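You operate a simulated robot arm through the tools that you are given. There is no shell and no other tool. Be economical: measure what you need, move in short steps, check, and stop when the job is done.

You are at the controls of a simulated two-armed robot. One attempt, no reset.

Task
On the top of the green bench, fold the green scarf in half, so that its two long edges meet.

It is judged by the outcome, as a careful person would: the job done as asked, and still so three seconds after it is handed in. It fails if anything else is knocked over, pushed out of place, dropped, spilled or broken. Flat cloth is picked up by pressing the open fingertips on it (5 to 10 N) and closing them slowly along it; thin cloth reads only 2 to 8 mm in the jaws.

Robot
Two 7-joint arms with two-finger parallel grippers on one trunk, on a base that drives. Base frame: it is fixed to the floor where the robot stands at the start and does not move with it; the origin is under the middle of the robot, x ahead of it, y to its left, z up; the surface under the hand at the start is at about z = 78. Readings come in cm, rad, newtons and seconds.
The left shoulder is at the start at [7, 16.3, 109.5], the right one opposite. With the tool pointing down near the work surface each hand reaches from about 40 to 88 cm from the robot's upright axis, wherever it stands, measured 20 degrees to its own side. Places, roughly: top of the green bench [60, -80, 80]. Payload 3.43 kg a hand.
Tool frame (each hand has its own): the origin (TCP) lies between the finger pads and is the grasp point; the fingertips stand 3.4 cm ahead of it; z points along the fingers, y is the line along which they close. Largest opening 12.8 cm; finger width 2.4, thickness 1.2; the body of the gripper, 4.8 by 13 cm, starts 9.6 cm behind the TCP.
Orientation is told as [roll, pitch, yaw] about the base's x, y, z axes, in that order, counted from this pose: with the fingers straight down and closing along the base's y, the tool's x points along the base's -x, its y along +y and its z along -z.

Tools
- The arms move only by the tool send_rows. It takes "left_plan", "right_plan" or both (then of equal length, played together; a hand with none holds still); each is a list of rows, each a list of 7 numbers: the shift along the tool's x, y, z in cm, then the turn, a rotation vector about the tool's x, y, z in rad, then the finger opening in cm, from 0 to 12.8. In form: [[x, y, z, wx, wy, wz, claw], ...]. A call has 1 to 10 rows; each row is the pose to reach, as a shift and turn from the pose commanded when the call began, along the tool's axes at that moment. A row lasts 0.2 s, in which the tool goes at most 5 cm and 0.15 rad; a call with a longer step from one row to the next is refused whole, and so is a gripper value outside its range. Where a pose cannot be reached the arm comes as near as it can. A force on the tool above 40 N (or 10 N above the force at the start of the call, whichever is more), or a blocked arm, ends the call early, and 0.2 s more pass. The fingers move at their own pace (about 15.3 cm/s each) and stop on an object; they squeeze with about 28 N. The grip force told is the motor's: it shows also when the fingers shut on nothing. Time passes only in rows, and 0.2 s behind the last, so rows that repeat a pose let the fingers close. It gives the time, the measured TCP pose, the force on the tool (base axes), the opening and the grip force at its end, in the units of the frame above (readings bear some noise), with the torque about the TCP (base axes, N m) and any sound that the robot's microphone picked up.
- Cameras (640 x 400 px; columns grow to the right, rows downward): "scene" is now at [13, 2.76, 131.15]; the picture's right is [0.33, -0.94, 0.00], its down [-0.65, -0.23, -0.73] and it looks along [0.68, 0.24, -0.69] (base axes); focal length 264 px, centre (320, 200). "left" rides on the left gripper at [7.6, 1.1, -16] in its tool frame; the picture's right is [-0.15, 0.99, 0.00], its down [-0.88, -0.13, -0.46] and it looks along [-0.45, -0.07, 0.89] (tool axes); focal length 234 px, centre (320, 200). "right" rides on the right gripper at [7.6, -1.1, -16] in its tool frame; the picture's right is [0.15, 0.99, 0.00], its down [-0.88, 0.13, -0.46] and it looks along [-0.45, 0.07, 0.89] (tool axes); focal length 234 px, centre (320, 200). There is no depth. A picture from a camera that has moved, and an enlarged one, comes with that camera's place and axes in the base frame and with its lens.
- snapshot(camera): a new picture of that camera. It takes no simulated time.
- lift_body(by): slides the trunk up (or, below 0, down) by that many cm; the arms and the scene camera ride with it, the base frame stays. It gives what a move gives, with no picture.
- drive_base(legs): drives the robot by 1 to 6 legs, each [ahead, left, turn to the left] in cm, cm and rad, along the robot's own axes; the way and the turn of a leg run together, so that a leg with both is an arc; at most 150 cm and 3.142 rad a leg. The arms and the cameras ride along, it lands a little off, and it stops where it bumps. It gives what a move gives.
- pan_tilt(pan, tilt): turns the head with the scene camera to pan (to the left, within 1.501 rad either way) and tilt (down, from -0.506 to 1.204), counted from straight ahead of the robot. It gives what a move gives.
- zoom(camera, box): a new picture of the part [left, top, right, bottom] of that camera's present view, enlarged. It takes no simulated time.
- sign_off(): hands the job in; it is judged then, once.

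Go step by step. Nothing tells you exact positions but the pictures and the camera data: compare them with the known pose of the tool, close in by small moves and look again before you grip or let go. The budget is 120 turns and 92 pictures, counting those below and the enlarged ones. Unless the task says otherwise, let go and move clear before handing in, and close with one line.

The tools are called after "Emit:" as name(argument=value, ...) on one line, values as JSON. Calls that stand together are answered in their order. send_rows: Moves the arms, as the interface text tells. Its arguments: {"type":"object","properties":{"left_plan":{"type":"array"},"right_plan":{"type":"array"}},"required":[]} The other tools are called the same way: lift_body (by) slides the trunk up or down; drive_base (legs) drives the base; pan_tilt (pan, tilt) turns the head that bears the scene camera; snapshot (camera) takes a picture; zoom (camera, box) takes an enlarged picture of a part of a camera's view; sign_off () hands the job in.

At the start:

```text
time: 0.0
left_tool_pos: [49.28, 30.95, 95.25]
left_tool_rot: [0.0, 0.002, -0.001]
left_contact_force: [0.1, 0.9, -1.1]
left_torque: [0.02, 0.0, 0.01]
left_grip_width: 12.79
left_grip_force: 0.1
right_tool_pos: [59.32, -10.29, 99.67]
right_tool_rot: [-0.001, 0.001, 0.0]
right_contact_force: [0.3, 0.7, -0.2]
right_torque: [-0.03, 0.01, -0.02]
right_grip_width: 12.79
right_grip_force: 0.0
trunk travel left (down, up): [-57.5, 36.5]
robot x, y, heading: [0.04, 0.14, 0.003]
head pan, tilt: [0.342, 0.759]
```

scene: 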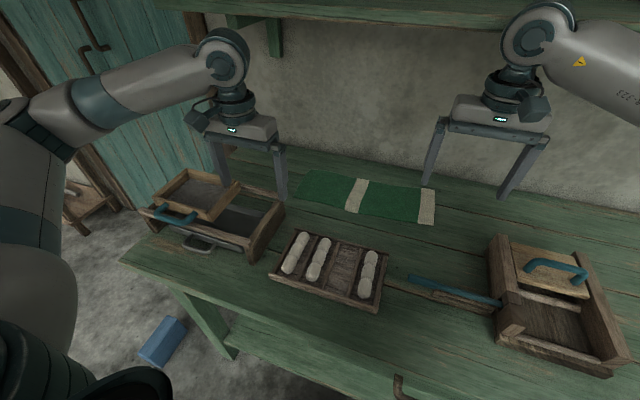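
right: 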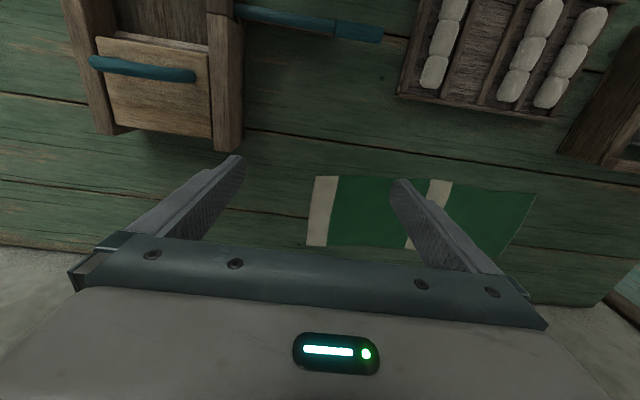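
left: 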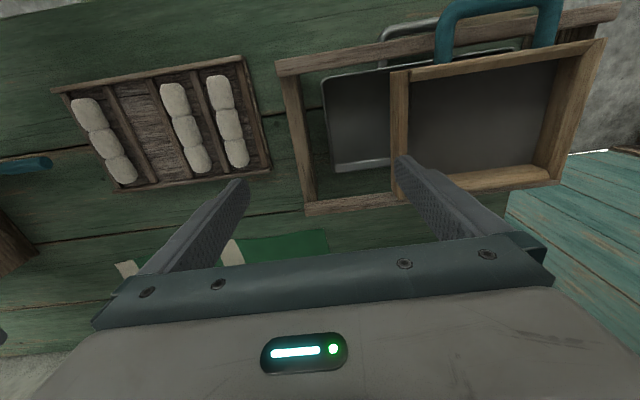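

The scarf seems to lie on the bench ahead, about x 65–80 and y -10 to 28. The stated place for the bench top is off to the right, so I'll look there before committing.

Emit:
pan_tilt(pan=-0.8, tilt=0.6)

Emit:
snapshot(camera="scene")

```text
time: 1.4
left_tool_pos: [49.26, 30.8, 95.46]
left_tool_rot: [0.0, 0.002, 0.001]
left_contact_force: [-0.4, 1.4, -0.8]
left_torque: [-0.01, -0.01, -0.04]
left_grip_width: 12.79
left_grip_force: 0.0
right_tool_pos: [59.2, -10.32, 99.52]
right_tool_rot: [0.0, 0.002, 0.0]
right_contact_force: [0.4, -0.2, 0.5]
right_torque: [-0.03, 0.0, 0.0]
right_grip_width: 12.8
right_grip_force: 0.1
trunk travel left (down, up): [-57.5, 36.5]
robot x, y, heading: [-0.26, 0.05, -0.003]
head pan, tilt: [-0.799, 0.6]
```

```text
88 pictures are left
camera scene: at [11.39, -6.33, 132.5], right [-0.72, -0.7, 0.0], down [-0.39, 0.4, -0.82], along [0.58, -0.59, -0.57], focal length 264 px, centre (320, 200)
```

scene: 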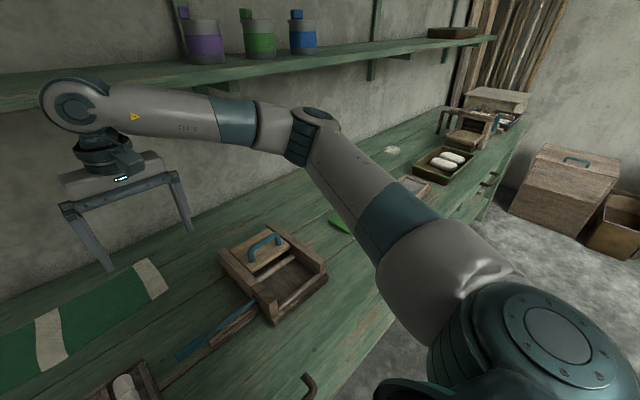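

The bench is long and centred to the right. A bit of something green shows behind the right arm, so I'll zoom in to be sure it isn't a second scarf.

Emit:
zoom(camera="scene", box=[280, 80, 540, 260])

Emit:
pan_tilt(pan=0.1, tilt=0.75)

Emit:
snapshot(camera="scene")

```text
2.22 times, centred on (410, 170) of scene
camera zoom: at [11.39, -6.33, 132.5], right [-0.72, -0.7, 0.0], down [-0.39, 0.4, -0.82], along [0.58, -0.59, -0.57], focal length 588 px, centre (120, 267)
```

zoom: 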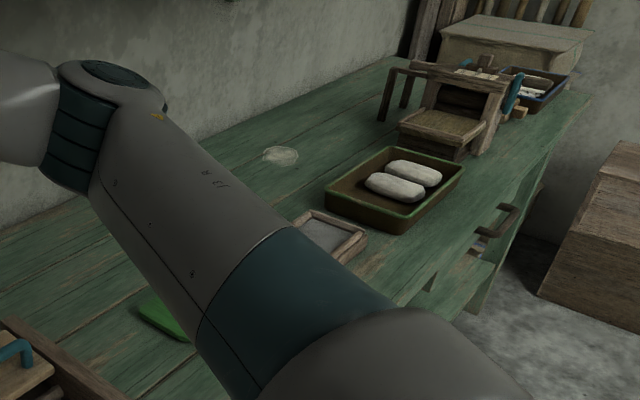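

```text
time: 2.6
left_tool_pos: [49.31, 31.06, 95.41]
left_tool_rot: [0.0, 0.002, 0.0]
left_contact_force: [-1.1, -0.2, 0.3]
left_torque: [0.0, 0.04, -0.01]
left_grip_width: 12.78
left_grip_force: 0.0
right_tool_pos: [59.23, -10.38, 99.62]
right_tool_rot: [0.001, -0.001, 0.0]
right_contact_force: [-0.6, 0.4, 0.2]
right_torque: [0.02, 0.02, 0.0]
right_grip_width: 12.82
right_grip_force: 0.1
trunk travel left (down, up): [-57.5, 36.5]
robot x, y, heading: [0.34, -0.08, -0.001]
head pan, tilt: [0.099, 0.75]
```

```text
86 pictures are left
camera scene: at [13.47, 0.81, 131.21], right [0.1, -1.0, 0.0], down [-0.68, -0.07, -0.73], along [0.73, 0.07, -0.68], focal length 264 px, centre (320, 200)
```

scene: 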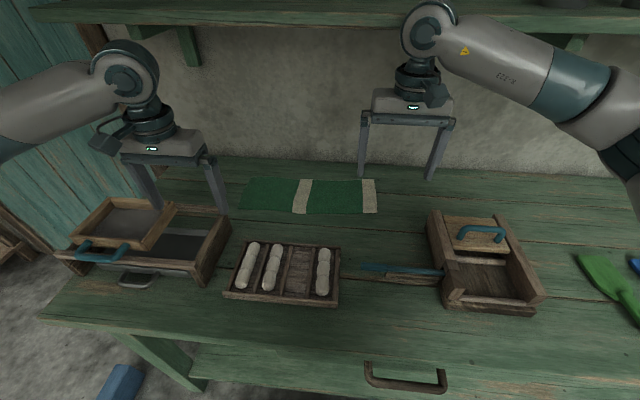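

The other green thing is a plastic scoop, so the striped cloth is the scarf: about 40 by 14 cm, long edges along y. I'll fold the far edge toward me. First I'll turn both grippers so the fingers close along x, bringing the left hand in a little.

Emit:
send_rows(left_plan=[[0, -0.9, 0, 0, 0, 0.15, 12], [0, -1.8, 0, 0, 0, 0.3, 10], [0, -2.7, 0, 0, 0, 0.45, 8], [0, -3.6, 0, 0, 0, 0.6, 6], [0, -4.5, 0, 0, 0, 0.75, 4], [0, -5.4, 0, 0, 0, 0.9, 4], [0, -6.3, 0, 0, 0, 1.05, 4], [0, -7.2, 0, 0, 0, 1.2, 4], [0, -8.1, 0, 0, 0, 1.35, 4], [0, -9, 0, 0, 0, 1.5, 4]], right_plan=[[0, 0, 0, 0, 0, -0.15, 12], [0, 0, 0, 0, 0, -0.3, 10], [0, 0, 0, 0, 0, -0.45, 8], [0, 0, 0, 0, 0, -0.6, 6], [0, 0, 0, 0, 0, -0.75, 4], [0, 0, 0, 0, 0, -0.9, 4], [0, 0, 0, 0, 0, -1.05, 4], [0, 0, 0, 0, 0, -1.2, 4], [0, 0, 0, 0, 0, -1.35, 4], [0, 0, 0, 0, 0, -1.5, 4]])

Emit:
drive_base(legs=[[0, 8, 0]])

Emit:
snapshot(camera="scene")

```text
time: 4.8
left_tool_pos: [49.01, 22.29, 95.44]
left_tool_rot: [0.002, -0.001, -1.501]
left_contact_force: [0.2, 1.1, 1.1]
left_torque: [-0.06, -0.06, 0.01]
left_grip_width: 3.99
left_grip_force: 0.1
right_tool_pos: [49.4, -6.47, 99.94]
right_tool_rot: [-0.004, 0.003, 1.489]
right_contact_force: [-1.1, 0.0, 0.7]
right_torque: [-0.06, -0.06, -0.02]
right_grip_width: 3.98
right_grip_force: 0.1
right hand out of reach, approached as far as the arm can: row 8, 9, 10
trunk travel left (down, up): [-57.5, 36.5]
robot x, y, heading: [0.02, -0.45, 0.005]
head pan, tilt: [0.099, 0.75]
```

```text
time: 5.8
left_tool_pos: [49.13, 30.13, 95.31]
left_tool_rot: [-0.001, -0.002, -1.498]
left_contact_force: [-0.4, 0.5, 0.1]
left_torque: [-0.05, -0.01, 0.0]
left_grip_width: 4.0
left_grip_force: 0.1
right_tool_pos: [49.66, 1.38, 99.86]
right_tool_rot: [-0.004, 0.003, 1.487]
right_contact_force: [0.4, 0.0, -0.1]
right_torque: [-0.06, 0.0, 0.01]
right_grip_width: 3.98
right_grip_force: 0.1
trunk travel left (down, up): [-57.5, 36.5]
robot x, y, heading: [-0.27, 8.21, 0.003]
head pan, tilt: [0.099, 0.75]
```

```text
85 pictures are left
camera scene: at [13.46, 8.93, 131.21], right [0.1, -0.99, 0.0], down [-0.68, -0.07, -0.73], along [0.73, 0.07, -0.68], focal length 264 px, centre (320, 200)
```

scene: 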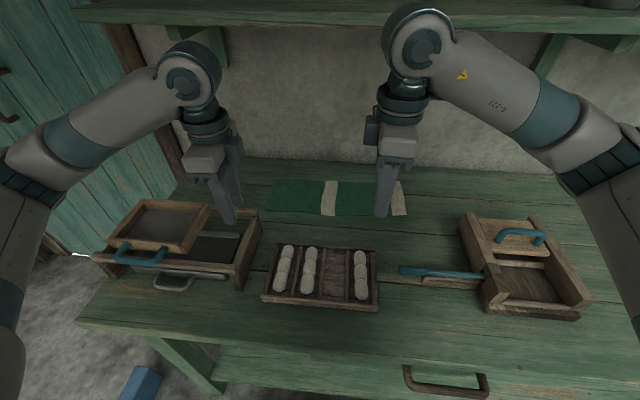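

The right hand ran into a limit with that yaw and was pulled back. I'll turn it the opposite way to see whether that reaches forward.

Emit:
send_rows(right_plan=[[0, 0, 0, 0, 0, 0.15, 4], [0, 0, 0, 0, 0, 0.3, 4], [0, 0, 0, 0, 0, 0.45, 4], [0, 0, 0, 0, 0, 0.6, 4], [0, 0, 0, 0, 0, 0.75, 4], [0, 0, 0, 0, 0, 0.9, 4], [0, 0, 0, 0, 0, 1.05, 4], [0, 0, 0, 0, 0, 1.2, 4], [0, 0, 0, 0, 0, 1.35, 4], [0, 0, 0, 0, 0, 1.5, 4]], left_plan=[[0, 0, 0, 0, 0, -0.15, 4], [0, 0, 0, 0, 0, -0.3, 4], [0, 0, 0, 0, 0, -0.45, 4], [0, 0, 0, 0, 0, -0.6, 4], [0, 0, 0, 0, 0, -0.75, 4], [0, 0, 0, 0, 0, -0.9, 4], [0, 0, 0, 0, 0, -1.05, 4], [0, 0, 0, 0, 0, -1.2, 4], [0, 0, 0, 0, 0, -1.35, 4], [0, 0, 0, 0, 0, -1.5, 4]])

Emit:
send_rows(right_plan=[[-1, 0, 0, 0, 0, 0.15, 4], [-2, 0, 0, 0, 0, 0.3, 4], [-3, 0, 0, 0, 0, 0.45, 4], [-4, 0, 0, 0, 0, 0.6, 4], [-5, 0, 0, 0, 0, 0.75, 4], [-6, 0, 0, 0, 0, 0.9, 4], [-7, 0, 0, 0, 0, 1.05, 4], [-8, 0, 0, 0, 0, 1.2, 4], [-9, 0, 0, 0, 0, 1.35, 4], [-10, 0, 0, 0, 0, 1.5, 4]], left_plan=[[-1, 0, 0, 0, 0, -0.15, 4], [-2, 0, 0, 0, 0, -0.3, 4], [-3, 0, 0, 0, 0, -0.45, 4], [-4, 0, 0, 0, 0, -0.6, 4], [-5, 0, 0, 0, 0, -0.75, 4], [-6, 0, 0, 0, 0, -0.9, 4], [-7, 0, 0, 0, 0, -1.05, 4], [-8, 0, 0, 0, 0, -1.2, 4], [-9, 0, 0, 0, 0, -1.35, 4], [-10, 0, 0, 0, 0, -1.5, 4]])

Emit:
snapshot(camera="scene")

```text
time: 8.0
left_tool_pos: [49.17, 29.95, 95.29]
left_tool_rot: [0.001, 0.002, 0.003]
left_contact_force: [-0.1, -0.4, 0.6]
left_torque: [0.02, 0.02, 0.02]
left_grip_width: 4.01
left_grip_force: 0.1
right_tool_pos: [49.69, 1.29, 99.94]
right_tool_rot: [-0.002, -0.003, -0.015]
right_contact_force: [-0.7, -0.6, 0.0]
right_torque: [-0.02, 0.0, 0.0]
right_grip_width: 3.97
right_grip_force: 0.0
trunk travel left (down, up): [-57.5, 36.5]
robot x, y, heading: [0.01, 8.02, -0.0]
head pan, tilt: [0.099, 0.75]
```

```text
time: 10.2
left_tool_pos: [59.33, 29.98, 95.27]
left_tool_rot: [0.001, 0.0, 1.503]
left_contact_force: [0.5, -0.5, 0.3]
left_torque: [-0.01, 0.02, -0.01]
left_grip_width: 3.99
left_grip_force: 0.1
right_tool_pos: [59.74, 1.15, 99.9]
right_tool_rot: [0.002, -0.002, -1.513]
right_contact_force: [0.7, 0.3, -0.5]
right_torque: [-0.01, 0.02, -0.02]
right_grip_width: 3.99
right_grip_force: 0.0
trunk travel left (down, up): [-57.5, 36.5]
robot x, y, heading: [0.13, 8.0, 0.008]
head pan, tilt: [0.099, 0.75]
```

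```text
84 pictures are left
camera scene: at [13.51, 8.8, 131.21], right [0.1, -0.99, 0.0], down [-0.68, -0.07, -0.73], along [0.73, 0.07, -0.68], focal length 264 px, centre (320, 200)
```

scene: 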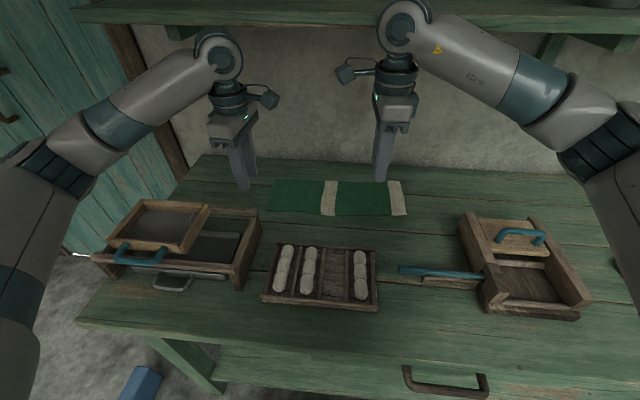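

Both hands reach freely this way. Now I'll measure the scarf precisely with an enlarged view.

Emit:
zoom(camera="scene", box=[250, 160, 426, 270])

Emit:
snapshot(camera="right")

Emit:
snapshot(camera="left")

```text
3.64 times, centred on (338, 215) of scene
camera zoom: at [13.51, 8.8, 131.21], right [0.1, -0.99, 0.0], down [-0.68, -0.07, -0.73], along [0.73, 0.07, -0.68], focal length 961 px, centre (254, 146)
```

zoom: 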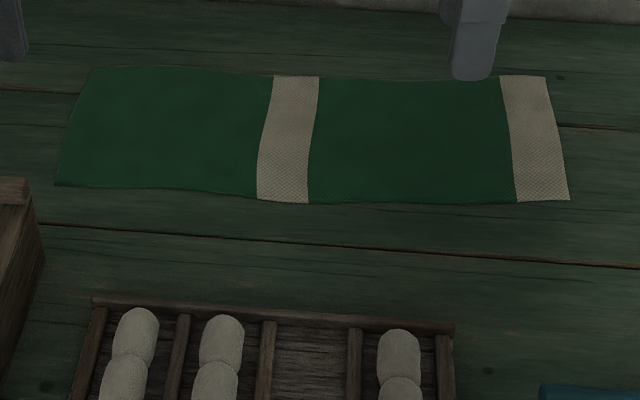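

```text
82 pictures are left
camera right: at [58.31, 8.64, 115.86], right [0.98, 0.2, 0.0], down [0.18, -0.87, 0.46], along [0.09, -0.45, -0.89], focal length 234 px, centre (320, 200)
```

right: 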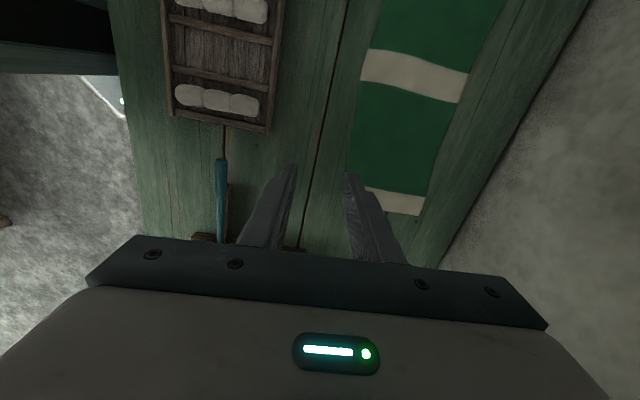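

```text
81 pictures are left
camera left: at [57.64, 22.55, 111.34], right [-0.98, 0.21, 0.0], down [0.19, 0.87, 0.46], along [0.1, 0.44, -0.89], focal length 234 px, centre (320, 200)
```

left: 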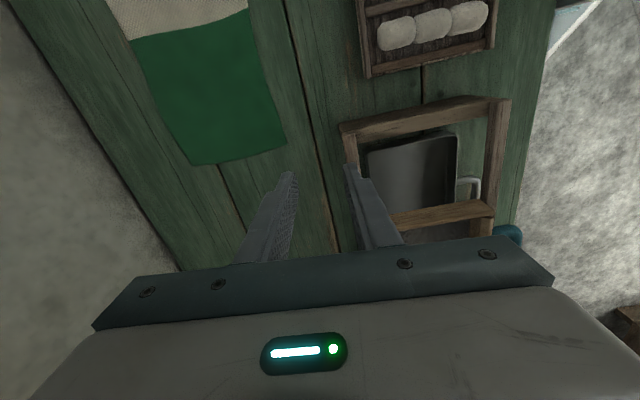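

Far edge runs from about (81.5, -9.7) to (78.6, 30); near edge is at x about 64–66.5. I'll go low first, then forward to just above the far edge near each end.

Emit:
send_rows(right_plan=[[-2.2, 0, 3.5, 0, 0, 0, 3.4], [-4.4, 0, 7, 0, 0, 0, 3], [-6.6, 0, 10.5, 0, 0, 0, 3], [-8.8, 0, 13.9, 0, 0, 0, 3], [-8.8, 3.4, 13.9, 0, 0, 0, 3], [-8.8, 6.8, 13.9, 0, 0, 0, 3], [-8.8, 10.2, 13.9, 0, 0, 0, 3], [-8.8, 13.6, 13.9, 0, 0, 0, 3], [-8.8, 17, 13.9, 0, 0, 0, 3], [-8.8, 20.2, 13.9, 0, 0, 0, 3]], left_plan=[[0.5, 0, 0, 0, 0, -0.03, 3.4], [1, 0, 0, 0, 0, -0.06, 3], [1.5, -2, 0, 0, 0, -0.09, 3], [1.7, -4, 2, 0, 0, -0.12, 3], [1.7, -6.5, 4, 0, 0, -0.12, 3], [1.7, -9, 6, 0, 0, -0.12, 3], [1.7, -11.5, 8, 0, 0, -0.12, 3], [1.7, -14, 9.3, 0, 0, -0.12, 3], [1.7, -16.5, 9.3, 0, 0, -0.12, 3], [1.7, -18.8, 9.3, 0, 0, -0.12, 3]])

Emit:
snapshot(camera="scene")

Emit:
snapshot(camera="right")

Emit:
snapshot(camera="left")

```text
time: 12.4
left_tool_pos: [77.96, 26.92, 85.89]
left_tool_rot: [0.003, 0.0, 1.62]
left_contact_force: [-0.1, 0.7, 0.6]
left_torque: [0.0, 0.0, 0.03]
left_grip_width: 2.99
left_grip_force: 0.1
right_tool_pos: [80.66, -6.36, 85.95]
right_tool_rot: [0.002, 0.0, -1.511]
right_contact_force: [-0.4, -0.6, -0.2]
right_torque: [0.01, 0.03, -0.04]
right_grip_width: 3.0
right_grip_force: 0.1
trunk travel left (down, up): [-57.5, 36.5]
robot x, y, heading: [0.15, 8.1, 0.002]
head pan, tilt: [0.099, 0.75]
```

```text
80 pictures are left
camera scene: at [13.56, 8.88, 131.19], right [0.1, -0.99, 0.0], down [-0.68, -0.07, -0.73], along [0.73, 0.07, -0.68], focal length 264 px, centre (320, 200)
```

scene: 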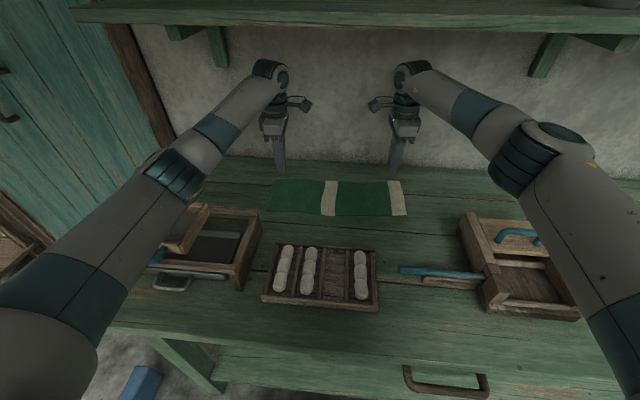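

```text
79 pictures are left
camera right: at [79.05, 1.14, 101.92], right [0.98, 0.21, 0.0], down [0.18, -0.87, 0.46], along [0.1, -0.45, -0.89], focal length 234 px, centre (320, 200)
```

right: 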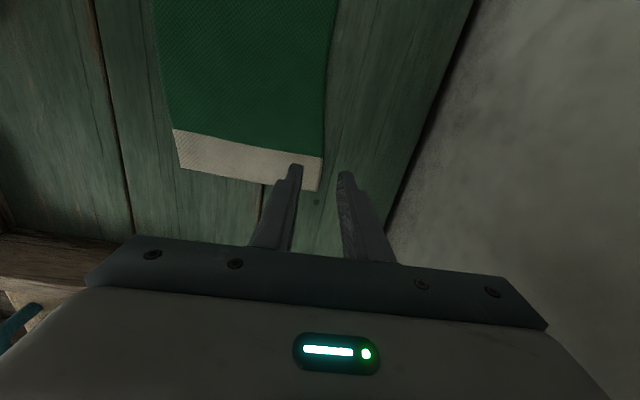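

```text
78 pictures are left
camera left: at [77.22, 19.45, 101.85], right [-1.0, 0.1, 0.0], down [0.09, 0.89, 0.45], along [0.04, 0.45, -0.89], focal length 234 px, centre (320, 200)
```

left: 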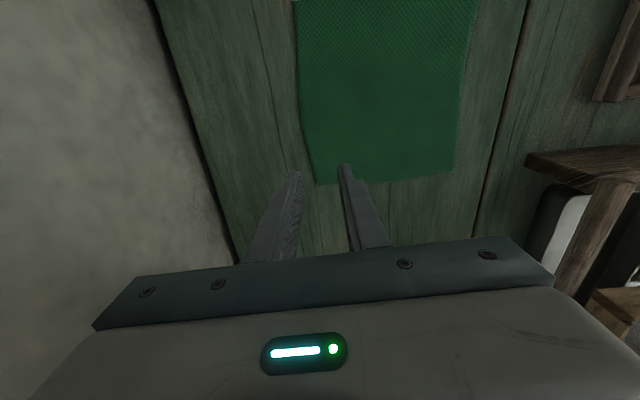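

Left hand is well placed over the edge; the right needs to shift 0.5 cm toward me. I'll lower both to just above the cloth.

Emit:
send_rows(right_plan=[[0, -0.3, 1.5, 0, 0, 0, 3], [0, -0.5, 3, 0, 0, 0, 3], [0, -0.5, 3.8, 0, 0, 0, 3], [0, -0.5, 3.8, 0, 0, 0, 3]], left_plan=[[0, 0, 1.5, 0, 0, 0, 3], [0, 0, 3, 0, 0, 0, 3], [0, 0, 3.8, 0, 0, 0, 3], [0, 0, 3.8, 0, 0, 0, 3]])

Emit:
snapshot(camera="right")

Emit:
snapshot(camera="left")

```text
time: 13.4
left_tool_pos: [77.82, 27.01, 82.2]
left_tool_rot: [0.002, 0.0, 1.62]
left_contact_force: [0.1, 0.1, -0.6]
left_torque: [0.0, -0.03, -0.01]
left_grip_width: 3.0
left_grip_force: 0.0
right_tool_pos: [80.0, -6.51, 82.25]
right_tool_rot: [0.003, -0.002, -1.511]
right_contact_force: [-0.5, -0.2, 0.7]
right_torque: [-0.03, 0.0, -0.02]
right_grip_width: 3.01
right_grip_force: 0.1
trunk travel left (down, up): [-57.5, 36.5]
robot x, y, heading: [0.02, 7.67, 0.002]
head pan, tilt: [0.099, 0.75]
```

```text
77 pictures are left
camera right: at [78.48, 1.04, 98.21], right [0.98, 0.2, 0.0], down [0.18, -0.87, 0.46], along [0.1, -0.45, -0.89], focal length 234 px, centre (320, 200)
```

right: 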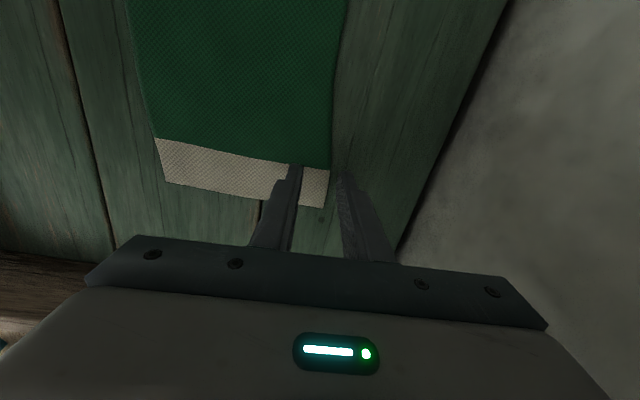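

```text
76 pictures are left
camera left: at [77.08, 19.4, 98.2], right [-1.0, 0.1, 0.0], down [0.09, 0.89, 0.46], along [0.04, 0.45, -0.89], focal length 234 px, centre (320, 200)
```

left: 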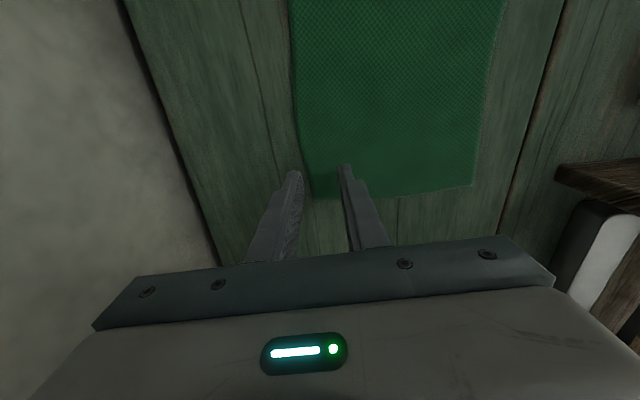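

Both edges sit between the open fingertips. I'll press down gently until the force shows.

Emit:
send_rows(right_plan=[[0, 0, 0.2, 0, 0, 0, 3], [0, 0, 0.4, 0, 0, 0, 3], [0, 0, 0.6, 0, 0, 0, 3], [0, 0, 0.6, 0, 0, 0, 3]], left_plan=[[0, 0, 0.2, 0, 0, 0, 3], [0, 0, 0.4, 0, 0, 0, 3], [0, 0, 0.6, 0, 0, 0, 3], [0, 0, 0.6, 0, 0, 0, 3]])

```text
time: 14.4
left_tool_pos: [77.99, 26.58, 82.67]
left_tool_rot: [-0.011, -0.001, 1.62]
left_contact_force: [-0.2, -1.1, -0.6]
left_torque: [0.01, 0.02, 0.02]
left_grip_width: 3.01
left_grip_force: 0.1
right_tool_pos: [79.89, -6.86, 81.84]
right_tool_rot: [0.005, 0.003, -1.512]
right_contact_force: [-0.6, 0.6, -0.8]
right_torque: [0.01, -0.01, -0.03]
right_grip_width: 2.99
right_grip_force: 0.0
trunk travel left (down, up): [-57.5, 36.5]
robot x, y, heading: [0.42, 7.55, -0.0]
head pan, tilt: [0.099, 0.75]
```

The left hand rose slightly instead of going down, with no tool force. I'll look for what hinders that arm.

Emit:
snapshot(camera="scene")

Emit:
send_rows(left_plan=[[0, 0, 0, 0, 0, 0, 3]])

Emit:
snapshot(camera="left")

```text
75 pictures are left
camera scene: at [13.3, 8.31, 131.33], right [0.1, -1.0, 0.0], down [-0.68, -0.06, -0.73], along [0.73, 0.07, -0.68], focal length 264 px, centre (320, 200)
```

scene: 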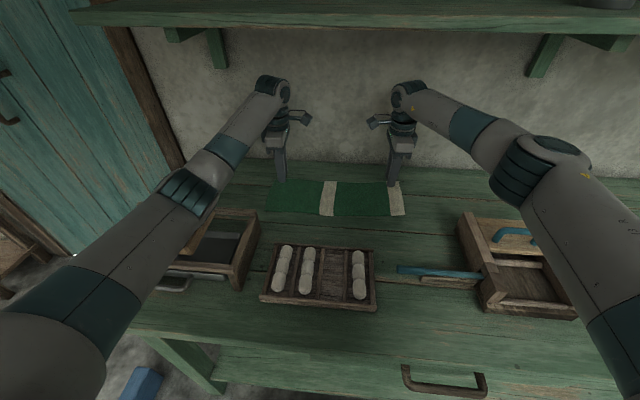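

```text
time: 14.8
left_tool_pos: [78.04, 26.64, 82.84]
left_tool_rot: [-0.013, -0.003, 1.622]
left_contact_force: [-0.3, -0.1, -0.2]
left_torque: [-0.02, 0.02, 0.0]
left_grip_width: 2.99
left_grip_force: 0.0
right_tool_pos: [79.74, -6.87, 81.76]
right_tool_rot: [0.005, 0.004, -1.512]
right_contact_force: [0.2, 0.1, 0.9]
right_torque: [0.0, -0.03, 0.01]
right_grip_width: 3.0
right_grip_force: 0.1
trunk travel left (down, up): [-57.5, 36.5]
robot x, y, heading: [0.01, 7.89, 0.0]
head pan, tilt: [0.099, 0.75]
```

```text
74 pictures are left
camera left: at [77.06, 18.99, 98.64], right [-1.0, 0.1, -0.01], down [0.08, 0.88, 0.46], along [0.06, 0.46, -0.89], focal length 234 px, centre (320, 200)
```

left: 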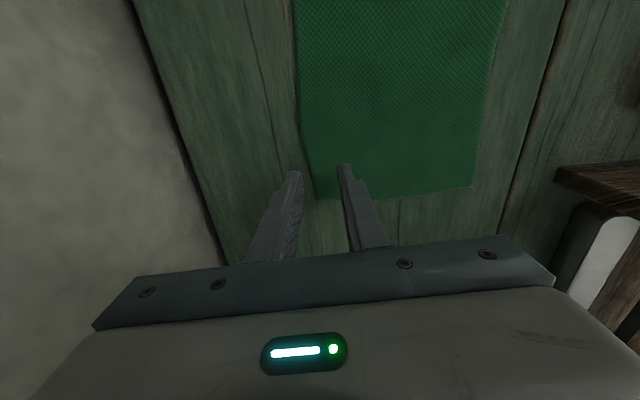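

The left elbow appears to be resting on the wooden box. I'll lift away at once and retract both hands, then raise the trunk so the elbows stay clear.

Emit:
send_rows(left_plan=[[0, 0, -1.5, 0, 0, 0, 3], [0, 0, -3, 0, 0, 0, 3], [0, 2, -4, 0, 0, 0, 3], [0, 5, -5, 0, 0, 0, 3], [0, 8, -6, 0, 0, 0, 3], [0, 11, -7, 0, 0, 0, 3], [0, 14, -8, 0, 0, 0, 3], [0, 17, -9, 0, 0, 0, 3], [0, 20, -9, 0, 0, 0, 3]], right_plan=[[0, 0, -1.5, 0, 0, 0, 3], [0, 0, -3, 0, 0, 0, 3], [0, -2, -4, 0, 0, 0, 3], [0, -5, -5, 0, 0, 0, 3], [0, -8, -6, 0, 0, 0, 3], [0, -11, -7, 0, 0, 0, 3], [0, -14, -8, 0, 0, 0, 3], [0, -17, -9, 0, 0, 0, 3], [0, -20, -9, 0, 0, 0, 3]])

Emit:
snapshot(camera="scene")

```text
time: 16.8
left_tool_pos: [57.89, 25.99, 90.66]
left_tool_rot: [0.001, 0.001, 1.621]
left_contact_force: [-0.3, -0.2, 0.3]
left_torque: [0.0, -0.02, -0.01]
left_grip_width: 3.01
left_grip_force: 0.1
right_tool_pos: [59.84, -7.55, 90.81]
right_tool_rot: [0.006, 0.0, -1.512]
right_contact_force: [0.8, -0.2, 0.1]
right_torque: [0.01, -0.01, 0.01]
right_grip_width: 2.99
right_grip_force: 0.1
trunk travel left (down, up): [-57.5, 36.5]
robot x, y, heading: [0.21, 8.16, 0.0]
head pan, tilt: [0.099, 0.75]
```

```text
73 pictures are left
camera scene: at [13.35, 8.79, 131.23], right [0.1, -0.99, 0.0], down [-0.68, -0.07, -0.73], along [0.73, 0.07, -0.68], focal length 264 px, centre (320, 200)
```

scene: 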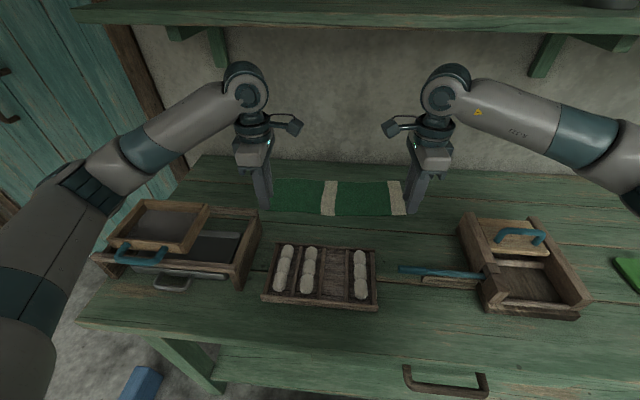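

The box and tray look unmoved. Raising the trunk by 16 cm and then checking.

Emit:
lift_body(by=16)

Emit:
send_rows(left_plan=[[0, 0, 4, 0, 0, 0, 3], [0, 0, 8, 0, 0, 0, 3], [0, 0, 12, 0, 0, 0, 3], [0, 0, 16, 0, 0, 0, 3], [0, 0, 20, 0, 0, 0, 3], [0, 0, 20, 0, 0, 0, 3]], right_plan=[[0, 0, 4, 0, 0, 0, 3], [0, 0, 8, 0, 0, 0, 3], [0, 0, 12, 0, 0, 0, 3], [0, 0, 16, 0, 0, 0, 3], [0, 0, 20, 0, 0, 0, 3], [0, 0, 20, 0, 0, 0, 3]])

Emit:
snapshot(camera="scene")

```text
time: 18.6
left_tool_pos: [57.89, 25.94, 106.71]
left_tool_rot: [0.002, 0.001, 1.619]
left_contact_force: [0.3, -0.2, 0.2]
left_torque: [0.02, 0.02, -0.02]
left_grip_width: 2.98
left_grip_force: 0.1
right_tool_pos: [59.98, -7.73, 106.73]
right_tool_rot: [0.004, -0.003, -1.512]
right_contact_force: [-0.1, -0.7, 0.1]
right_torque: [0.02, 0.0, 0.02]
right_grip_width: 3.01
right_grip_force: 0.1
trunk travel left (down, up): [-73.5, 20.5]
robot x, y, heading: [0.33, 8.12, -0.004]
head pan, tilt: [0.099, 0.75]
```

```text
time: 20.1
left_tool_pos: [57.89, 25.99, 86.66]
left_tool_rot: [0.002, 0.001, 1.618]
left_contact_force: [-0.5, -0.5, 0.4]
left_torque: [0.04, 0.02, -0.01]
left_grip_width: 3.0
left_grip_force: 0.1
right_tool_pos: [60.04, -7.67, 86.65]
right_tool_rot: [0.002, -0.002, -1.511]
right_contact_force: [-0.1, 0.0, 0.6]
right_torque: [0.01, 0.0, 0.01]
right_grip_width: 2.98
right_grip_force: 0.1
trunk travel left (down, up): [-73.5, 20.5]
robot x, y, heading: [0.07, 7.88, -0.003]
head pan, tilt: [0.099, 0.75]
```

```text
72 pictures are left
camera scene: at [13.42, 8.8, 147.22], right [0.1, -0.99, 0.0], down [-0.68, -0.07, -0.73], along [0.73, 0.07, -0.68], focal length 264 px, centre (320, 200)
```

scene: 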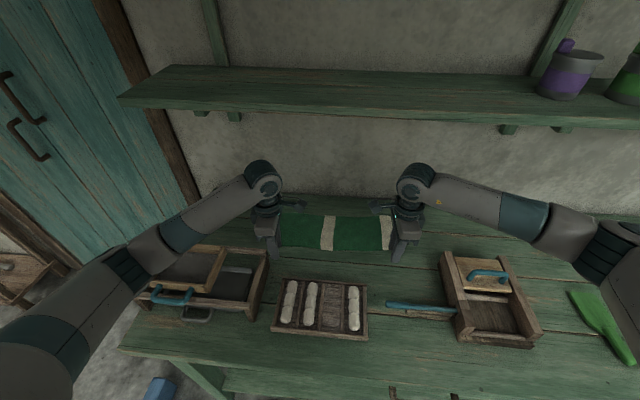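

Seen from above, the shelf front is about x 70 and z 122, well above the wrists. I'll go forward at low height again and check the elbow.

Emit:
send_rows(left_plan=[[0, -4, 0, 0, 0, 0, 3], [0, -8, 0, 0, 0, 0, 3], [0, -12, 0, 0, 0, 0, 3], [0, -16, 0, 0, 0, 0, 3], [0, -20.1, 0, 0, 0, 0, 3], [0, -20.1, 2, 0, 0, 0, 3], [0, -20.1, 4, 0, 0, 0, 3], [0, -20.1, 4, 0, 0, 0, 3]], right_plan=[[0, 4, 0, 0, 0, 0, 3], [0, 8, 0, 0, 0, 0, 3], [0, 12, 0, 0, 0, 0, 3], [0, 16, 0, 0, 0, 0, 3], [0, 20.1, 0, 0, 0, 0, 3], [0, 20.1, 2, 0, 0, 0, 3], [0, 20.1, 4, 0, 0, 0, 3], [0, 20.1, 4, 0, 0, 0, 3]])

Emit:
snapshot(camera="scene")

Emit:
snapshot(camera="left")

Emit:
snapshot(camera="right")

```text
time: 21.9
left_tool_pos: [77.97, 26.95, 82.69]
left_tool_rot: [-0.001, 0.0, 1.621]
left_contact_force: [-0.2, -0.4, -0.6]
left_torque: [-0.01, 0.0, 0.0]
left_grip_width: 2.96
left_grip_force: 0.1
right_tool_pos: [80.15, -6.51, 82.78]
right_tool_rot: [0.003, -0.001, -1.512]
right_contact_force: [0.3, -0.9, -0.2]
right_torque: [-0.01, -0.05, 0.01]
right_grip_width: 3.01
right_grip_force: 0.1
trunk travel left (down, up): [-73.5, 20.5]
robot x, y, heading: [-0.15, 8.11, 0.002]
head pan, tilt: [0.099, 0.75]
```

```text
71 pictures are left
camera scene: at [13.44, 8.8, 147.22], right [0.1, -0.99, 0.0], down [-0.68, -0.07, -0.73], along [0.73, 0.07, -0.68], focal length 264 px, centre (320, 200)
```

scene: 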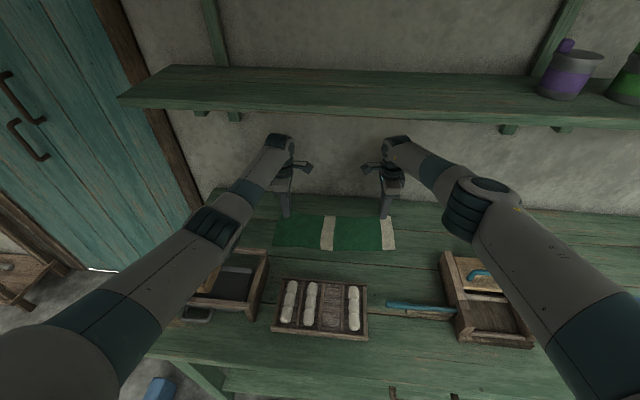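

```text
70 pictures are left
camera left: at [77.19, 19.39, 98.7], right [-1.0, 0.1, 0.0], down [0.09, 0.89, 0.46], along [0.04, 0.45, -0.89], focal length 234 px, centre (320, 200)
```

left: 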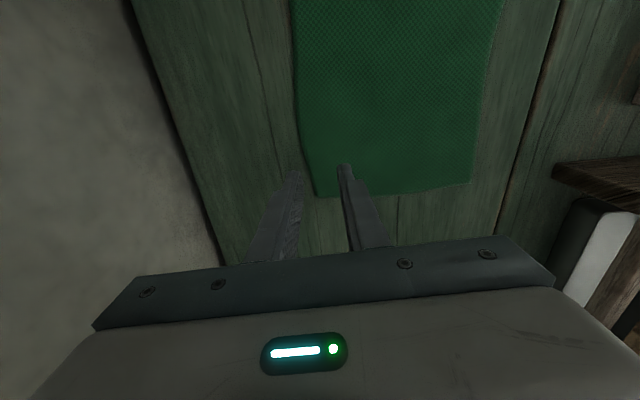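

```text
69 pictures are left
camera right: at [78.7, 0.97, 98.75], right [0.98, 0.21, 0.0], down [0.18, -0.87, 0.46], along [0.1, -0.45, -0.89], focal length 234 px, centre (320, 200)
```

right: 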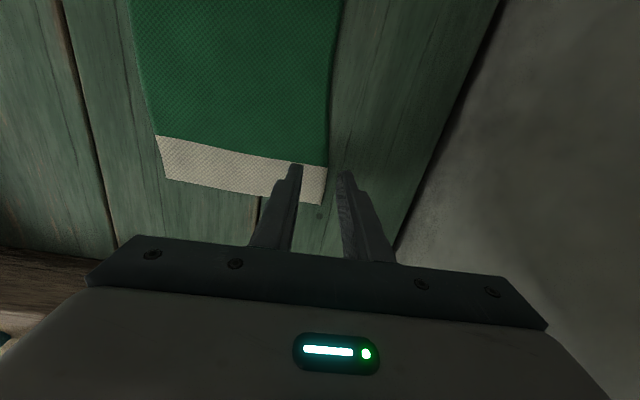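

Good placement and no tilt on the left arm now. Lowering in small steps to contact.

Emit:
send_rows(right_plan=[[0, 0, 0.4, 0, 0, 0, 3], [0, 0, 0.7, 0, 0, 0, 3], [0, 0, 1.0, 0, 0, 0, 3], [0, 0, 1.0, 0, 0, 0, 3]], left_plan=[[0, 0, 0.4, 0, 0, 0, 3], [0, 0, 0.7, 0, 0, 0, 3], [0, 0, 1.0, 0, 0, 0, 3], [0, 0, 1.0, 0, 0, 0, 3]])

```text
time: 22.9
left_tool_pos: [77.98, 27.01, 81.64]
left_tool_rot: [0.001, -0.001, 1.619]
left_contact_force: [-0.8, -0.2, -0.6]
left_torque: [-0.02, 0.01, -0.01]
left_grip_width: 3.02
left_grip_force: 0.1
right_tool_pos: [80.17, -6.47, 81.69]
right_tool_rot: [0.005, -0.001, -1.511]
right_contact_force: [1.1, 0.0, 0.4]
right_torque: [-0.05, 0.01, 0.0]
right_grip_width: 3.03
right_grip_force: 0.0
trunk travel left (down, up): [-73.5, 20.5]
robot x, y, heading: [0.44, 8.1, 0.002]
head pan, tilt: [0.099, 0.75]
```

Emit:
send_rows(right_plan=[[0, 0, 0.15, 0, 0, 0, 3], [0, 0, 0.3, 0, 0, 0, 3], [0, 0, 0.3, 0, 0, 0, 3]], left_plan=[[0, 0, 0.15, 0, 0, 0, 3], [0, 0, 0.3, 0, 0, 0, 3], [0, 0, 0.3, 0, 0, 0, 3]])

```text
time: 23.6
left_tool_pos: [77.95, 26.96, 81.59]
left_tool_rot: [-0.001, 0.0, 1.619]
left_contact_force: [-0.1, 1.5, 9.6]
left_torque: [0.09, 0.22, -0.05]
left_grip_width: 2.97
left_grip_force: 0.1
right_tool_pos: [79.98, -6.5, 81.65]
right_tool_rot: [0.006, -0.001, -1.511]
right_contact_force: [-0.1, -0.1, 1.5]
right_torque: [0.02, -0.01, -0.01]
right_grip_width: 2.97
right_grip_force: 0.1
trunk travel left (down, up): [-73.5, 20.5]
robot x, y, heading: [0.15, 8.26, -0.005]
head pan, tilt: [0.099, 0.75]
```

The left hand presses with about 10 N, the right with only 1.5 N. I'll press the right a bit more and ease the left a touch.

Emit:
send_rows(right_plan=[[0, 0, 0.1, 0, 0, 0, 3], [0, 0, 0.2, 0, 0, 0, 3], [0, 0, 0.2, 0, 0, 0, 3]], left_plan=[[0, 0, 0, 0, 0, 0, 3], [0, 0, -0.04, 0, 0, 0, 3], [0, 0, -0.04, 0, 0, 0, 3]])

```text
time: 24.4
left_tool_pos: [77.81, 27.02, 81.56]
left_tool_rot: [0.0, 0.0, 1.619]
left_contact_force: [1.7, 0.7, 6.0]
left_torque: [0.03, 0.08, -0.01]
left_grip_width: 2.89
left_grip_force: 0.2
right_tool_pos: [80.15, -6.64, 81.57]
right_tool_rot: [0.006, -0.001, -1.513]
right_contact_force: [1.7, -0.6, 16.8]
right_torque: [-0.01, 0.28, 0.04]
right_grip_width: 2.93
right_grip_force: 0.0
trunk travel left (down, up): [-73.5, 20.5]
robot x, y, heading: [-0.09, 8.07, 0.005]
head pan, tilt: [0.099, 0.75]
```

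Right is a bit high at 17 N; I'll ease it and then close both slowly.

Emit:
send_rows(right_plan=[[0, 0, -0.11, 0, 0, 0, 2.9], [0, 0, -0.11, 0, 0, 0, 2.6], [0, 0, -0.11, 0, 0, 0, 2.3], [0, 0, -0.11, 0, 0, 0, 2.0], [0, 0, -0.11, 0, 0, 0, 1.7], [0, 0, -0.11, 0, 0, 0, 1.4], [0, 0, -0.11, 0, 0, 0, 1.1], [0, 0, -0.11, 0, 0, 0, 0.7], [0, 0, -0.11, 0, 0, 0, 0.3], [0, 0, -0.11, 0, 0, 0, 0]], left_plan=[[0, 0, 0, 0, 0, 0, 2.9], [0, 0, 0, 0, 0, 0, 2.6], [0, 0, 0, 0, 0, 0, 2.3], [0, 0, 0, 0, 0, 0, 2.0], [0, 0, 0, 0, 0, 0, 1.7], [0, 0, 0, 0, 0, 0, 1.4], [0, 0, 0, 0, 0, 0, 1.1], [0, 0, 0, 0, 0, 0, 0.7], [0, 0, 0, 0, 0, 0, 0.3], [0, 0, 0, 0, 0, 0, 0]])

Emit:
snapshot(camera="left")

Emit:
snapshot(camera="right")

```text
time: 26.6
left_tool_pos: [77.86, 27.05, 81.57]
left_tool_rot: [-0.001, 0.0, 1.619]
left_contact_force: [0.4, -1.3, 6.8]
left_torque: [-0.05, 0.05, 0.01]
left_grip_width: 0.0
left_grip_force: 27.9
right_tool_pos: [79.94, -6.41, 81.56]
right_tool_rot: [0.005, -0.002, -1.511]
right_contact_force: [-0.5, 0.5, 12.9]
right_torque: [0.03, 0.04, -0.04]
right_grip_width: 0.02
right_grip_force: 27.9
trunk travel left (down, up): [-73.5, 20.5]
robot x, y, heading: [-0.46, 7.83, 0.005]
head pan, tilt: [0.099, 0.75]
```

```text
68 pictures are left
camera left: at [77.03, 19.43, 97.55], right [-1.0, 0.1, 0.0], down [0.09, 0.89, 0.46], along [0.05, 0.45, -0.89], focal length 234 px, centre (320, 200)
```

left: 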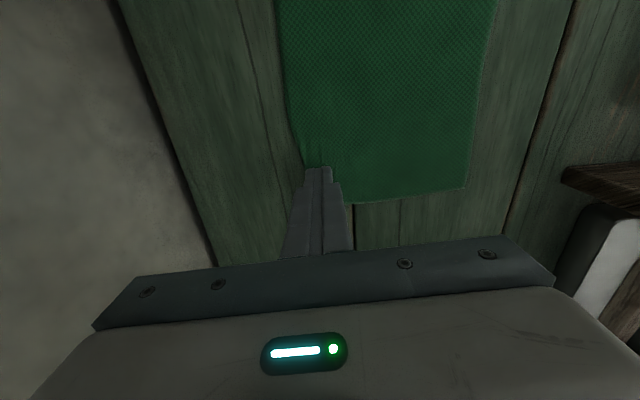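

```text
67 pictures are left
camera right: at [78.54, 1.04, 97.53], right [0.98, 0.2, 0.01], down [0.18, -0.87, 0.46], along [0.1, -0.45, -0.89], focal length 234 px, centre (320, 200)
```

right: 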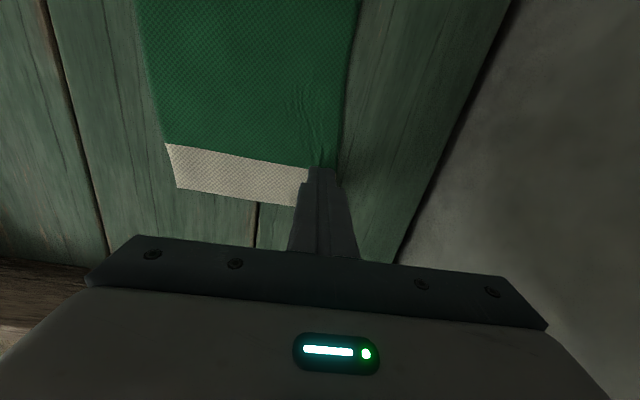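

The jaws read 0, so the cloth may not have been caught. I'll lift slightly and look.

Emit:
send_rows(right_plan=[[0, 0, -0.5, 0, 0, 0, 0], [0, 0, -1.2, 0, 0, 0, 0], [0, 0, -2, 0, 0, 0, 0], [0, 0, -2, 0, 0, 0, 0]], left_plan=[[0, 0, -0.5, 0, 0, 0, 0], [0, 0, -1.2, 0, 0, 0, 0], [0, 0, -2, 0, 0, 0, 0], [0, 0, -2, 0, 0, 0, 0]])

Emit:
snapshot(camera="left")

Emit:
snapshot(camera="right")

```text
time: 27.6
left_tool_pos: [78.04, 26.91, 83.32]
left_tool_rot: [0.002, 0.001, 1.621]
left_contact_force: [-0.6, -0.1, 0.7]
left_torque: [0.0, 0.03, 0.0]
left_grip_width: 0.0
left_grip_force: 27.9
right_tool_pos: [80.21, -6.41, 83.34]
right_tool_rot: [0.004, -0.001, -1.511]
right_contact_force: [-0.2, 0.3, 0.0]
right_torque: [0.02, 0.01, 0.0]
right_grip_width: 0.0
right_grip_force: 27.7
trunk travel left (down, up): [-73.5, 20.5]
robot x, y, heading: [0.24, 8.19, 0.002]
head pan, tilt: [0.099, 0.75]
```

```text
66 pictures are left
camera left: at [77.27, 19.42, 99.36], right [-1.0, 0.1, 0.0], down [0.09, 0.89, 0.46], along [0.04, 0.45, -0.89], focal length 234 px, centre (320, 200)
```

left: 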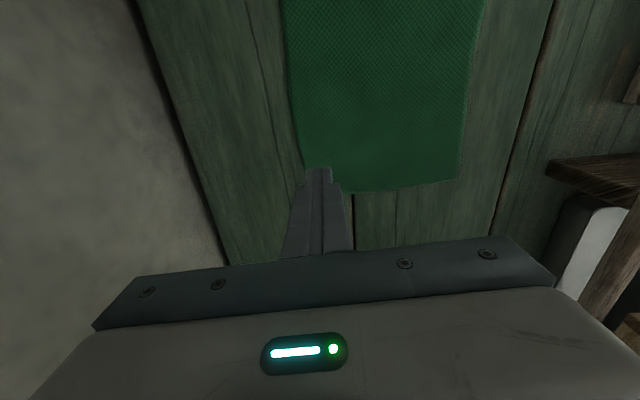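

```text
65 pictures are left
camera right: at [78.74, 1.05, 99.3], right [0.98, 0.21, 0.0], down [0.18, -0.87, 0.46], along [0.1, -0.45, -0.89], focal length 234 px, centre (320, 200)
```

right: 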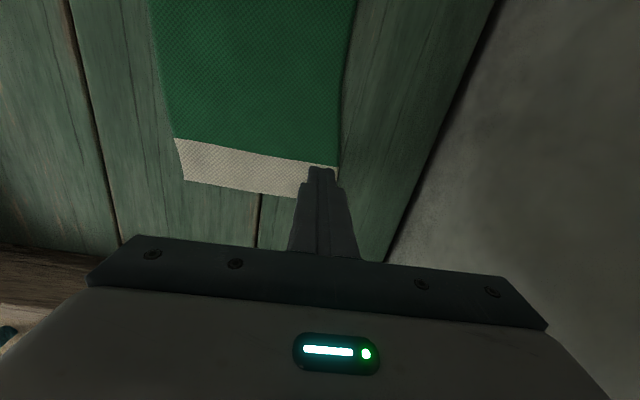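

Nothing was caught; the inner fingers just dragged the cloth slightly outward. Next try: both fingertips on the cloth, the outer one right at the edge. Open, shift, and look.

Emit:
send_rows(right_plan=[[0, -0.3, 0, 0, 0, 0, 3], [0, -0.3, 0, 0, 0, 0, 3], [0, -0.3, 0, 0, 0, 0, 3]], left_plan=[[0, 0.6, 0, 0, 0, 0, 3], [0, 0.6, 0, 0, 0, 0, 3], [0, 0.6, 0, 0, 0, 0, 3]])

Emit:
zoom(camera="left", box=[240, 60, 496, 220])

Emit:
zoom(camera="right", box=[160, 60, 416, 220])

```text
time: 28.4
left_tool_pos: [77.34, 26.96, 83.44]
left_tool_rot: [0.003, -0.002, 1.62]
left_contact_force: [-0.4, -0.7, -0.4]
left_torque: [0.0, -0.01, 0.01]
left_grip_width: 2.97
left_grip_force: 0.0
right_tool_pos: [79.95, -6.49, 83.3]
right_tool_rot: [0.004, -0.001, -1.512]
right_contact_force: [-0.1, 0.3, -0.5]
right_torque: [-0.02, -0.02, 0.0]
right_grip_width: 3.01
right_grip_force: 0.0
trunk travel left (down, up): [-73.5, 20.5]
robot x, y, heading: [0.05, 8.2, -0.003]
head pan, tilt: [0.099, 0.75]
```

```text
2.50 times, centred on (368, 140) of left
camera zoom: at [76.65, 19.36, 99.39], right [-1.0, 0.1, 0.0], down [0.09, 0.89, 0.46], along [0.04, 0.45, -0.89], focal length 585 px, centre (200, 350)
```

zoom: 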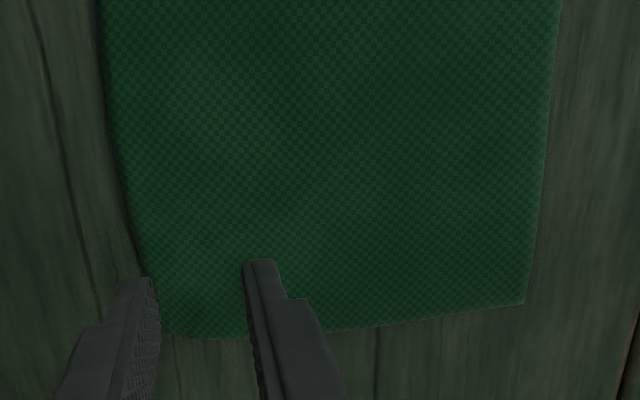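

```text
2.50 times, centred on (288, 140) of right
camera zoom: at [78.43, 1.01, 99.32], right [0.98, 0.2, 0.0], down [0.18, -0.87, 0.46], along [0.1, -0.45, -0.89], focal length 585 px, centre (400, 350)
```

zoom: 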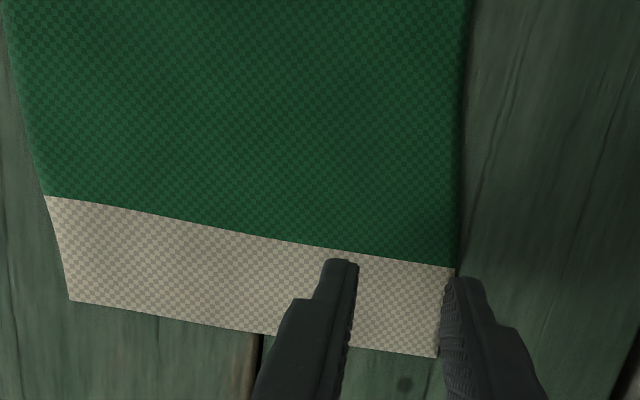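

The outer fingers are only a third on the cloth. Shifting both 0.7 cm inward and lowering to contact.

Emit:
send_rows(right_plan=[[0, -0.7, 0, 0, 0, 0, 3], [0, -0.7, 0.8, 0, 0, 0, 3], [0, -0.7, 1.6, 0, 0, 0, 3], [0, -0.7, 1.85, 0, 0, 0, 3], [0, -0.7, 1.85, 0, 0, 0, 3]], left_plan=[[0, 0.7, 0, 0, 0, 0, 3], [0, 0.7, 0.8, 0, 0, 0, 3], [0, 0.7, 1.6, 0, 0, 0, 3], [0, 0.7, 1.9, 0, 0, 0, 3], [0, 0.7, 1.9, 0, 0, 0, 3]])

Emit:
zoom(camera="left", box=[240, 60, 496, 220])

Emit:
zoom(camera="right", box=[160, 60, 416, 220])

```text
time: 29.6
left_tool_pos: [76.62, 26.99, 81.57]
left_tool_rot: [-0.001, 0.0, 1.62]
left_contact_force: [1.5, 0.5, 2.2]
left_torque: [-0.03, -0.07, -0.01]
left_grip_width: 2.98
left_grip_force: 0.4
right_tool_pos: [79.28, -6.5, 81.6]
right_tool_rot: [0.004, -0.002, -1.511]
right_contact_force: [0.7, 1.1, 2.0]
right_torque: [0.01, -0.05, 0.02]
right_grip_width: 3.02
right_grip_force: 0.1
trunk travel left (down, up): [-73.5, 20.5]
robot x, y, heading: [-0.0, 8.44, 0.002]
head pan, tilt: [0.099, 0.75]
```

```text
2.50 times, centred on (368, 140) of left
camera zoom: at [75.89, 19.34, 97.57], right [-1.0, 0.1, 0.0], down [0.09, 0.89, 0.46], along [0.04, 0.45, -0.89], focal length 585 px, centre (200, 350)
```

zoom: 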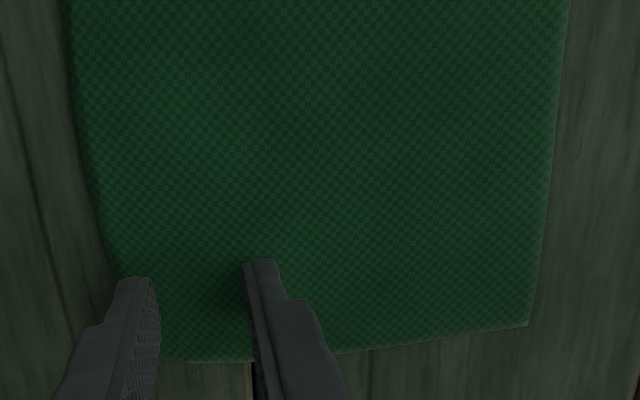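

```text
2.50 times, centred on (288, 140) of right
camera zoom: at [77.68, 0.98, 97.55], right [0.98, 0.2, 0.0], down [0.18, -0.87, 0.46], along [0.1, -0.45, -0.89], focal length 585 px, centre (400, 350)
```

zoom: 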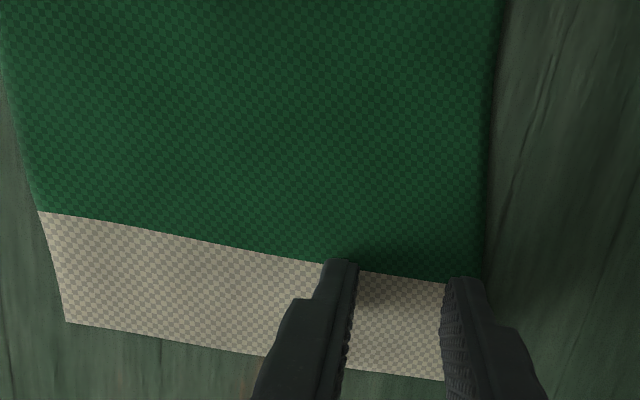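

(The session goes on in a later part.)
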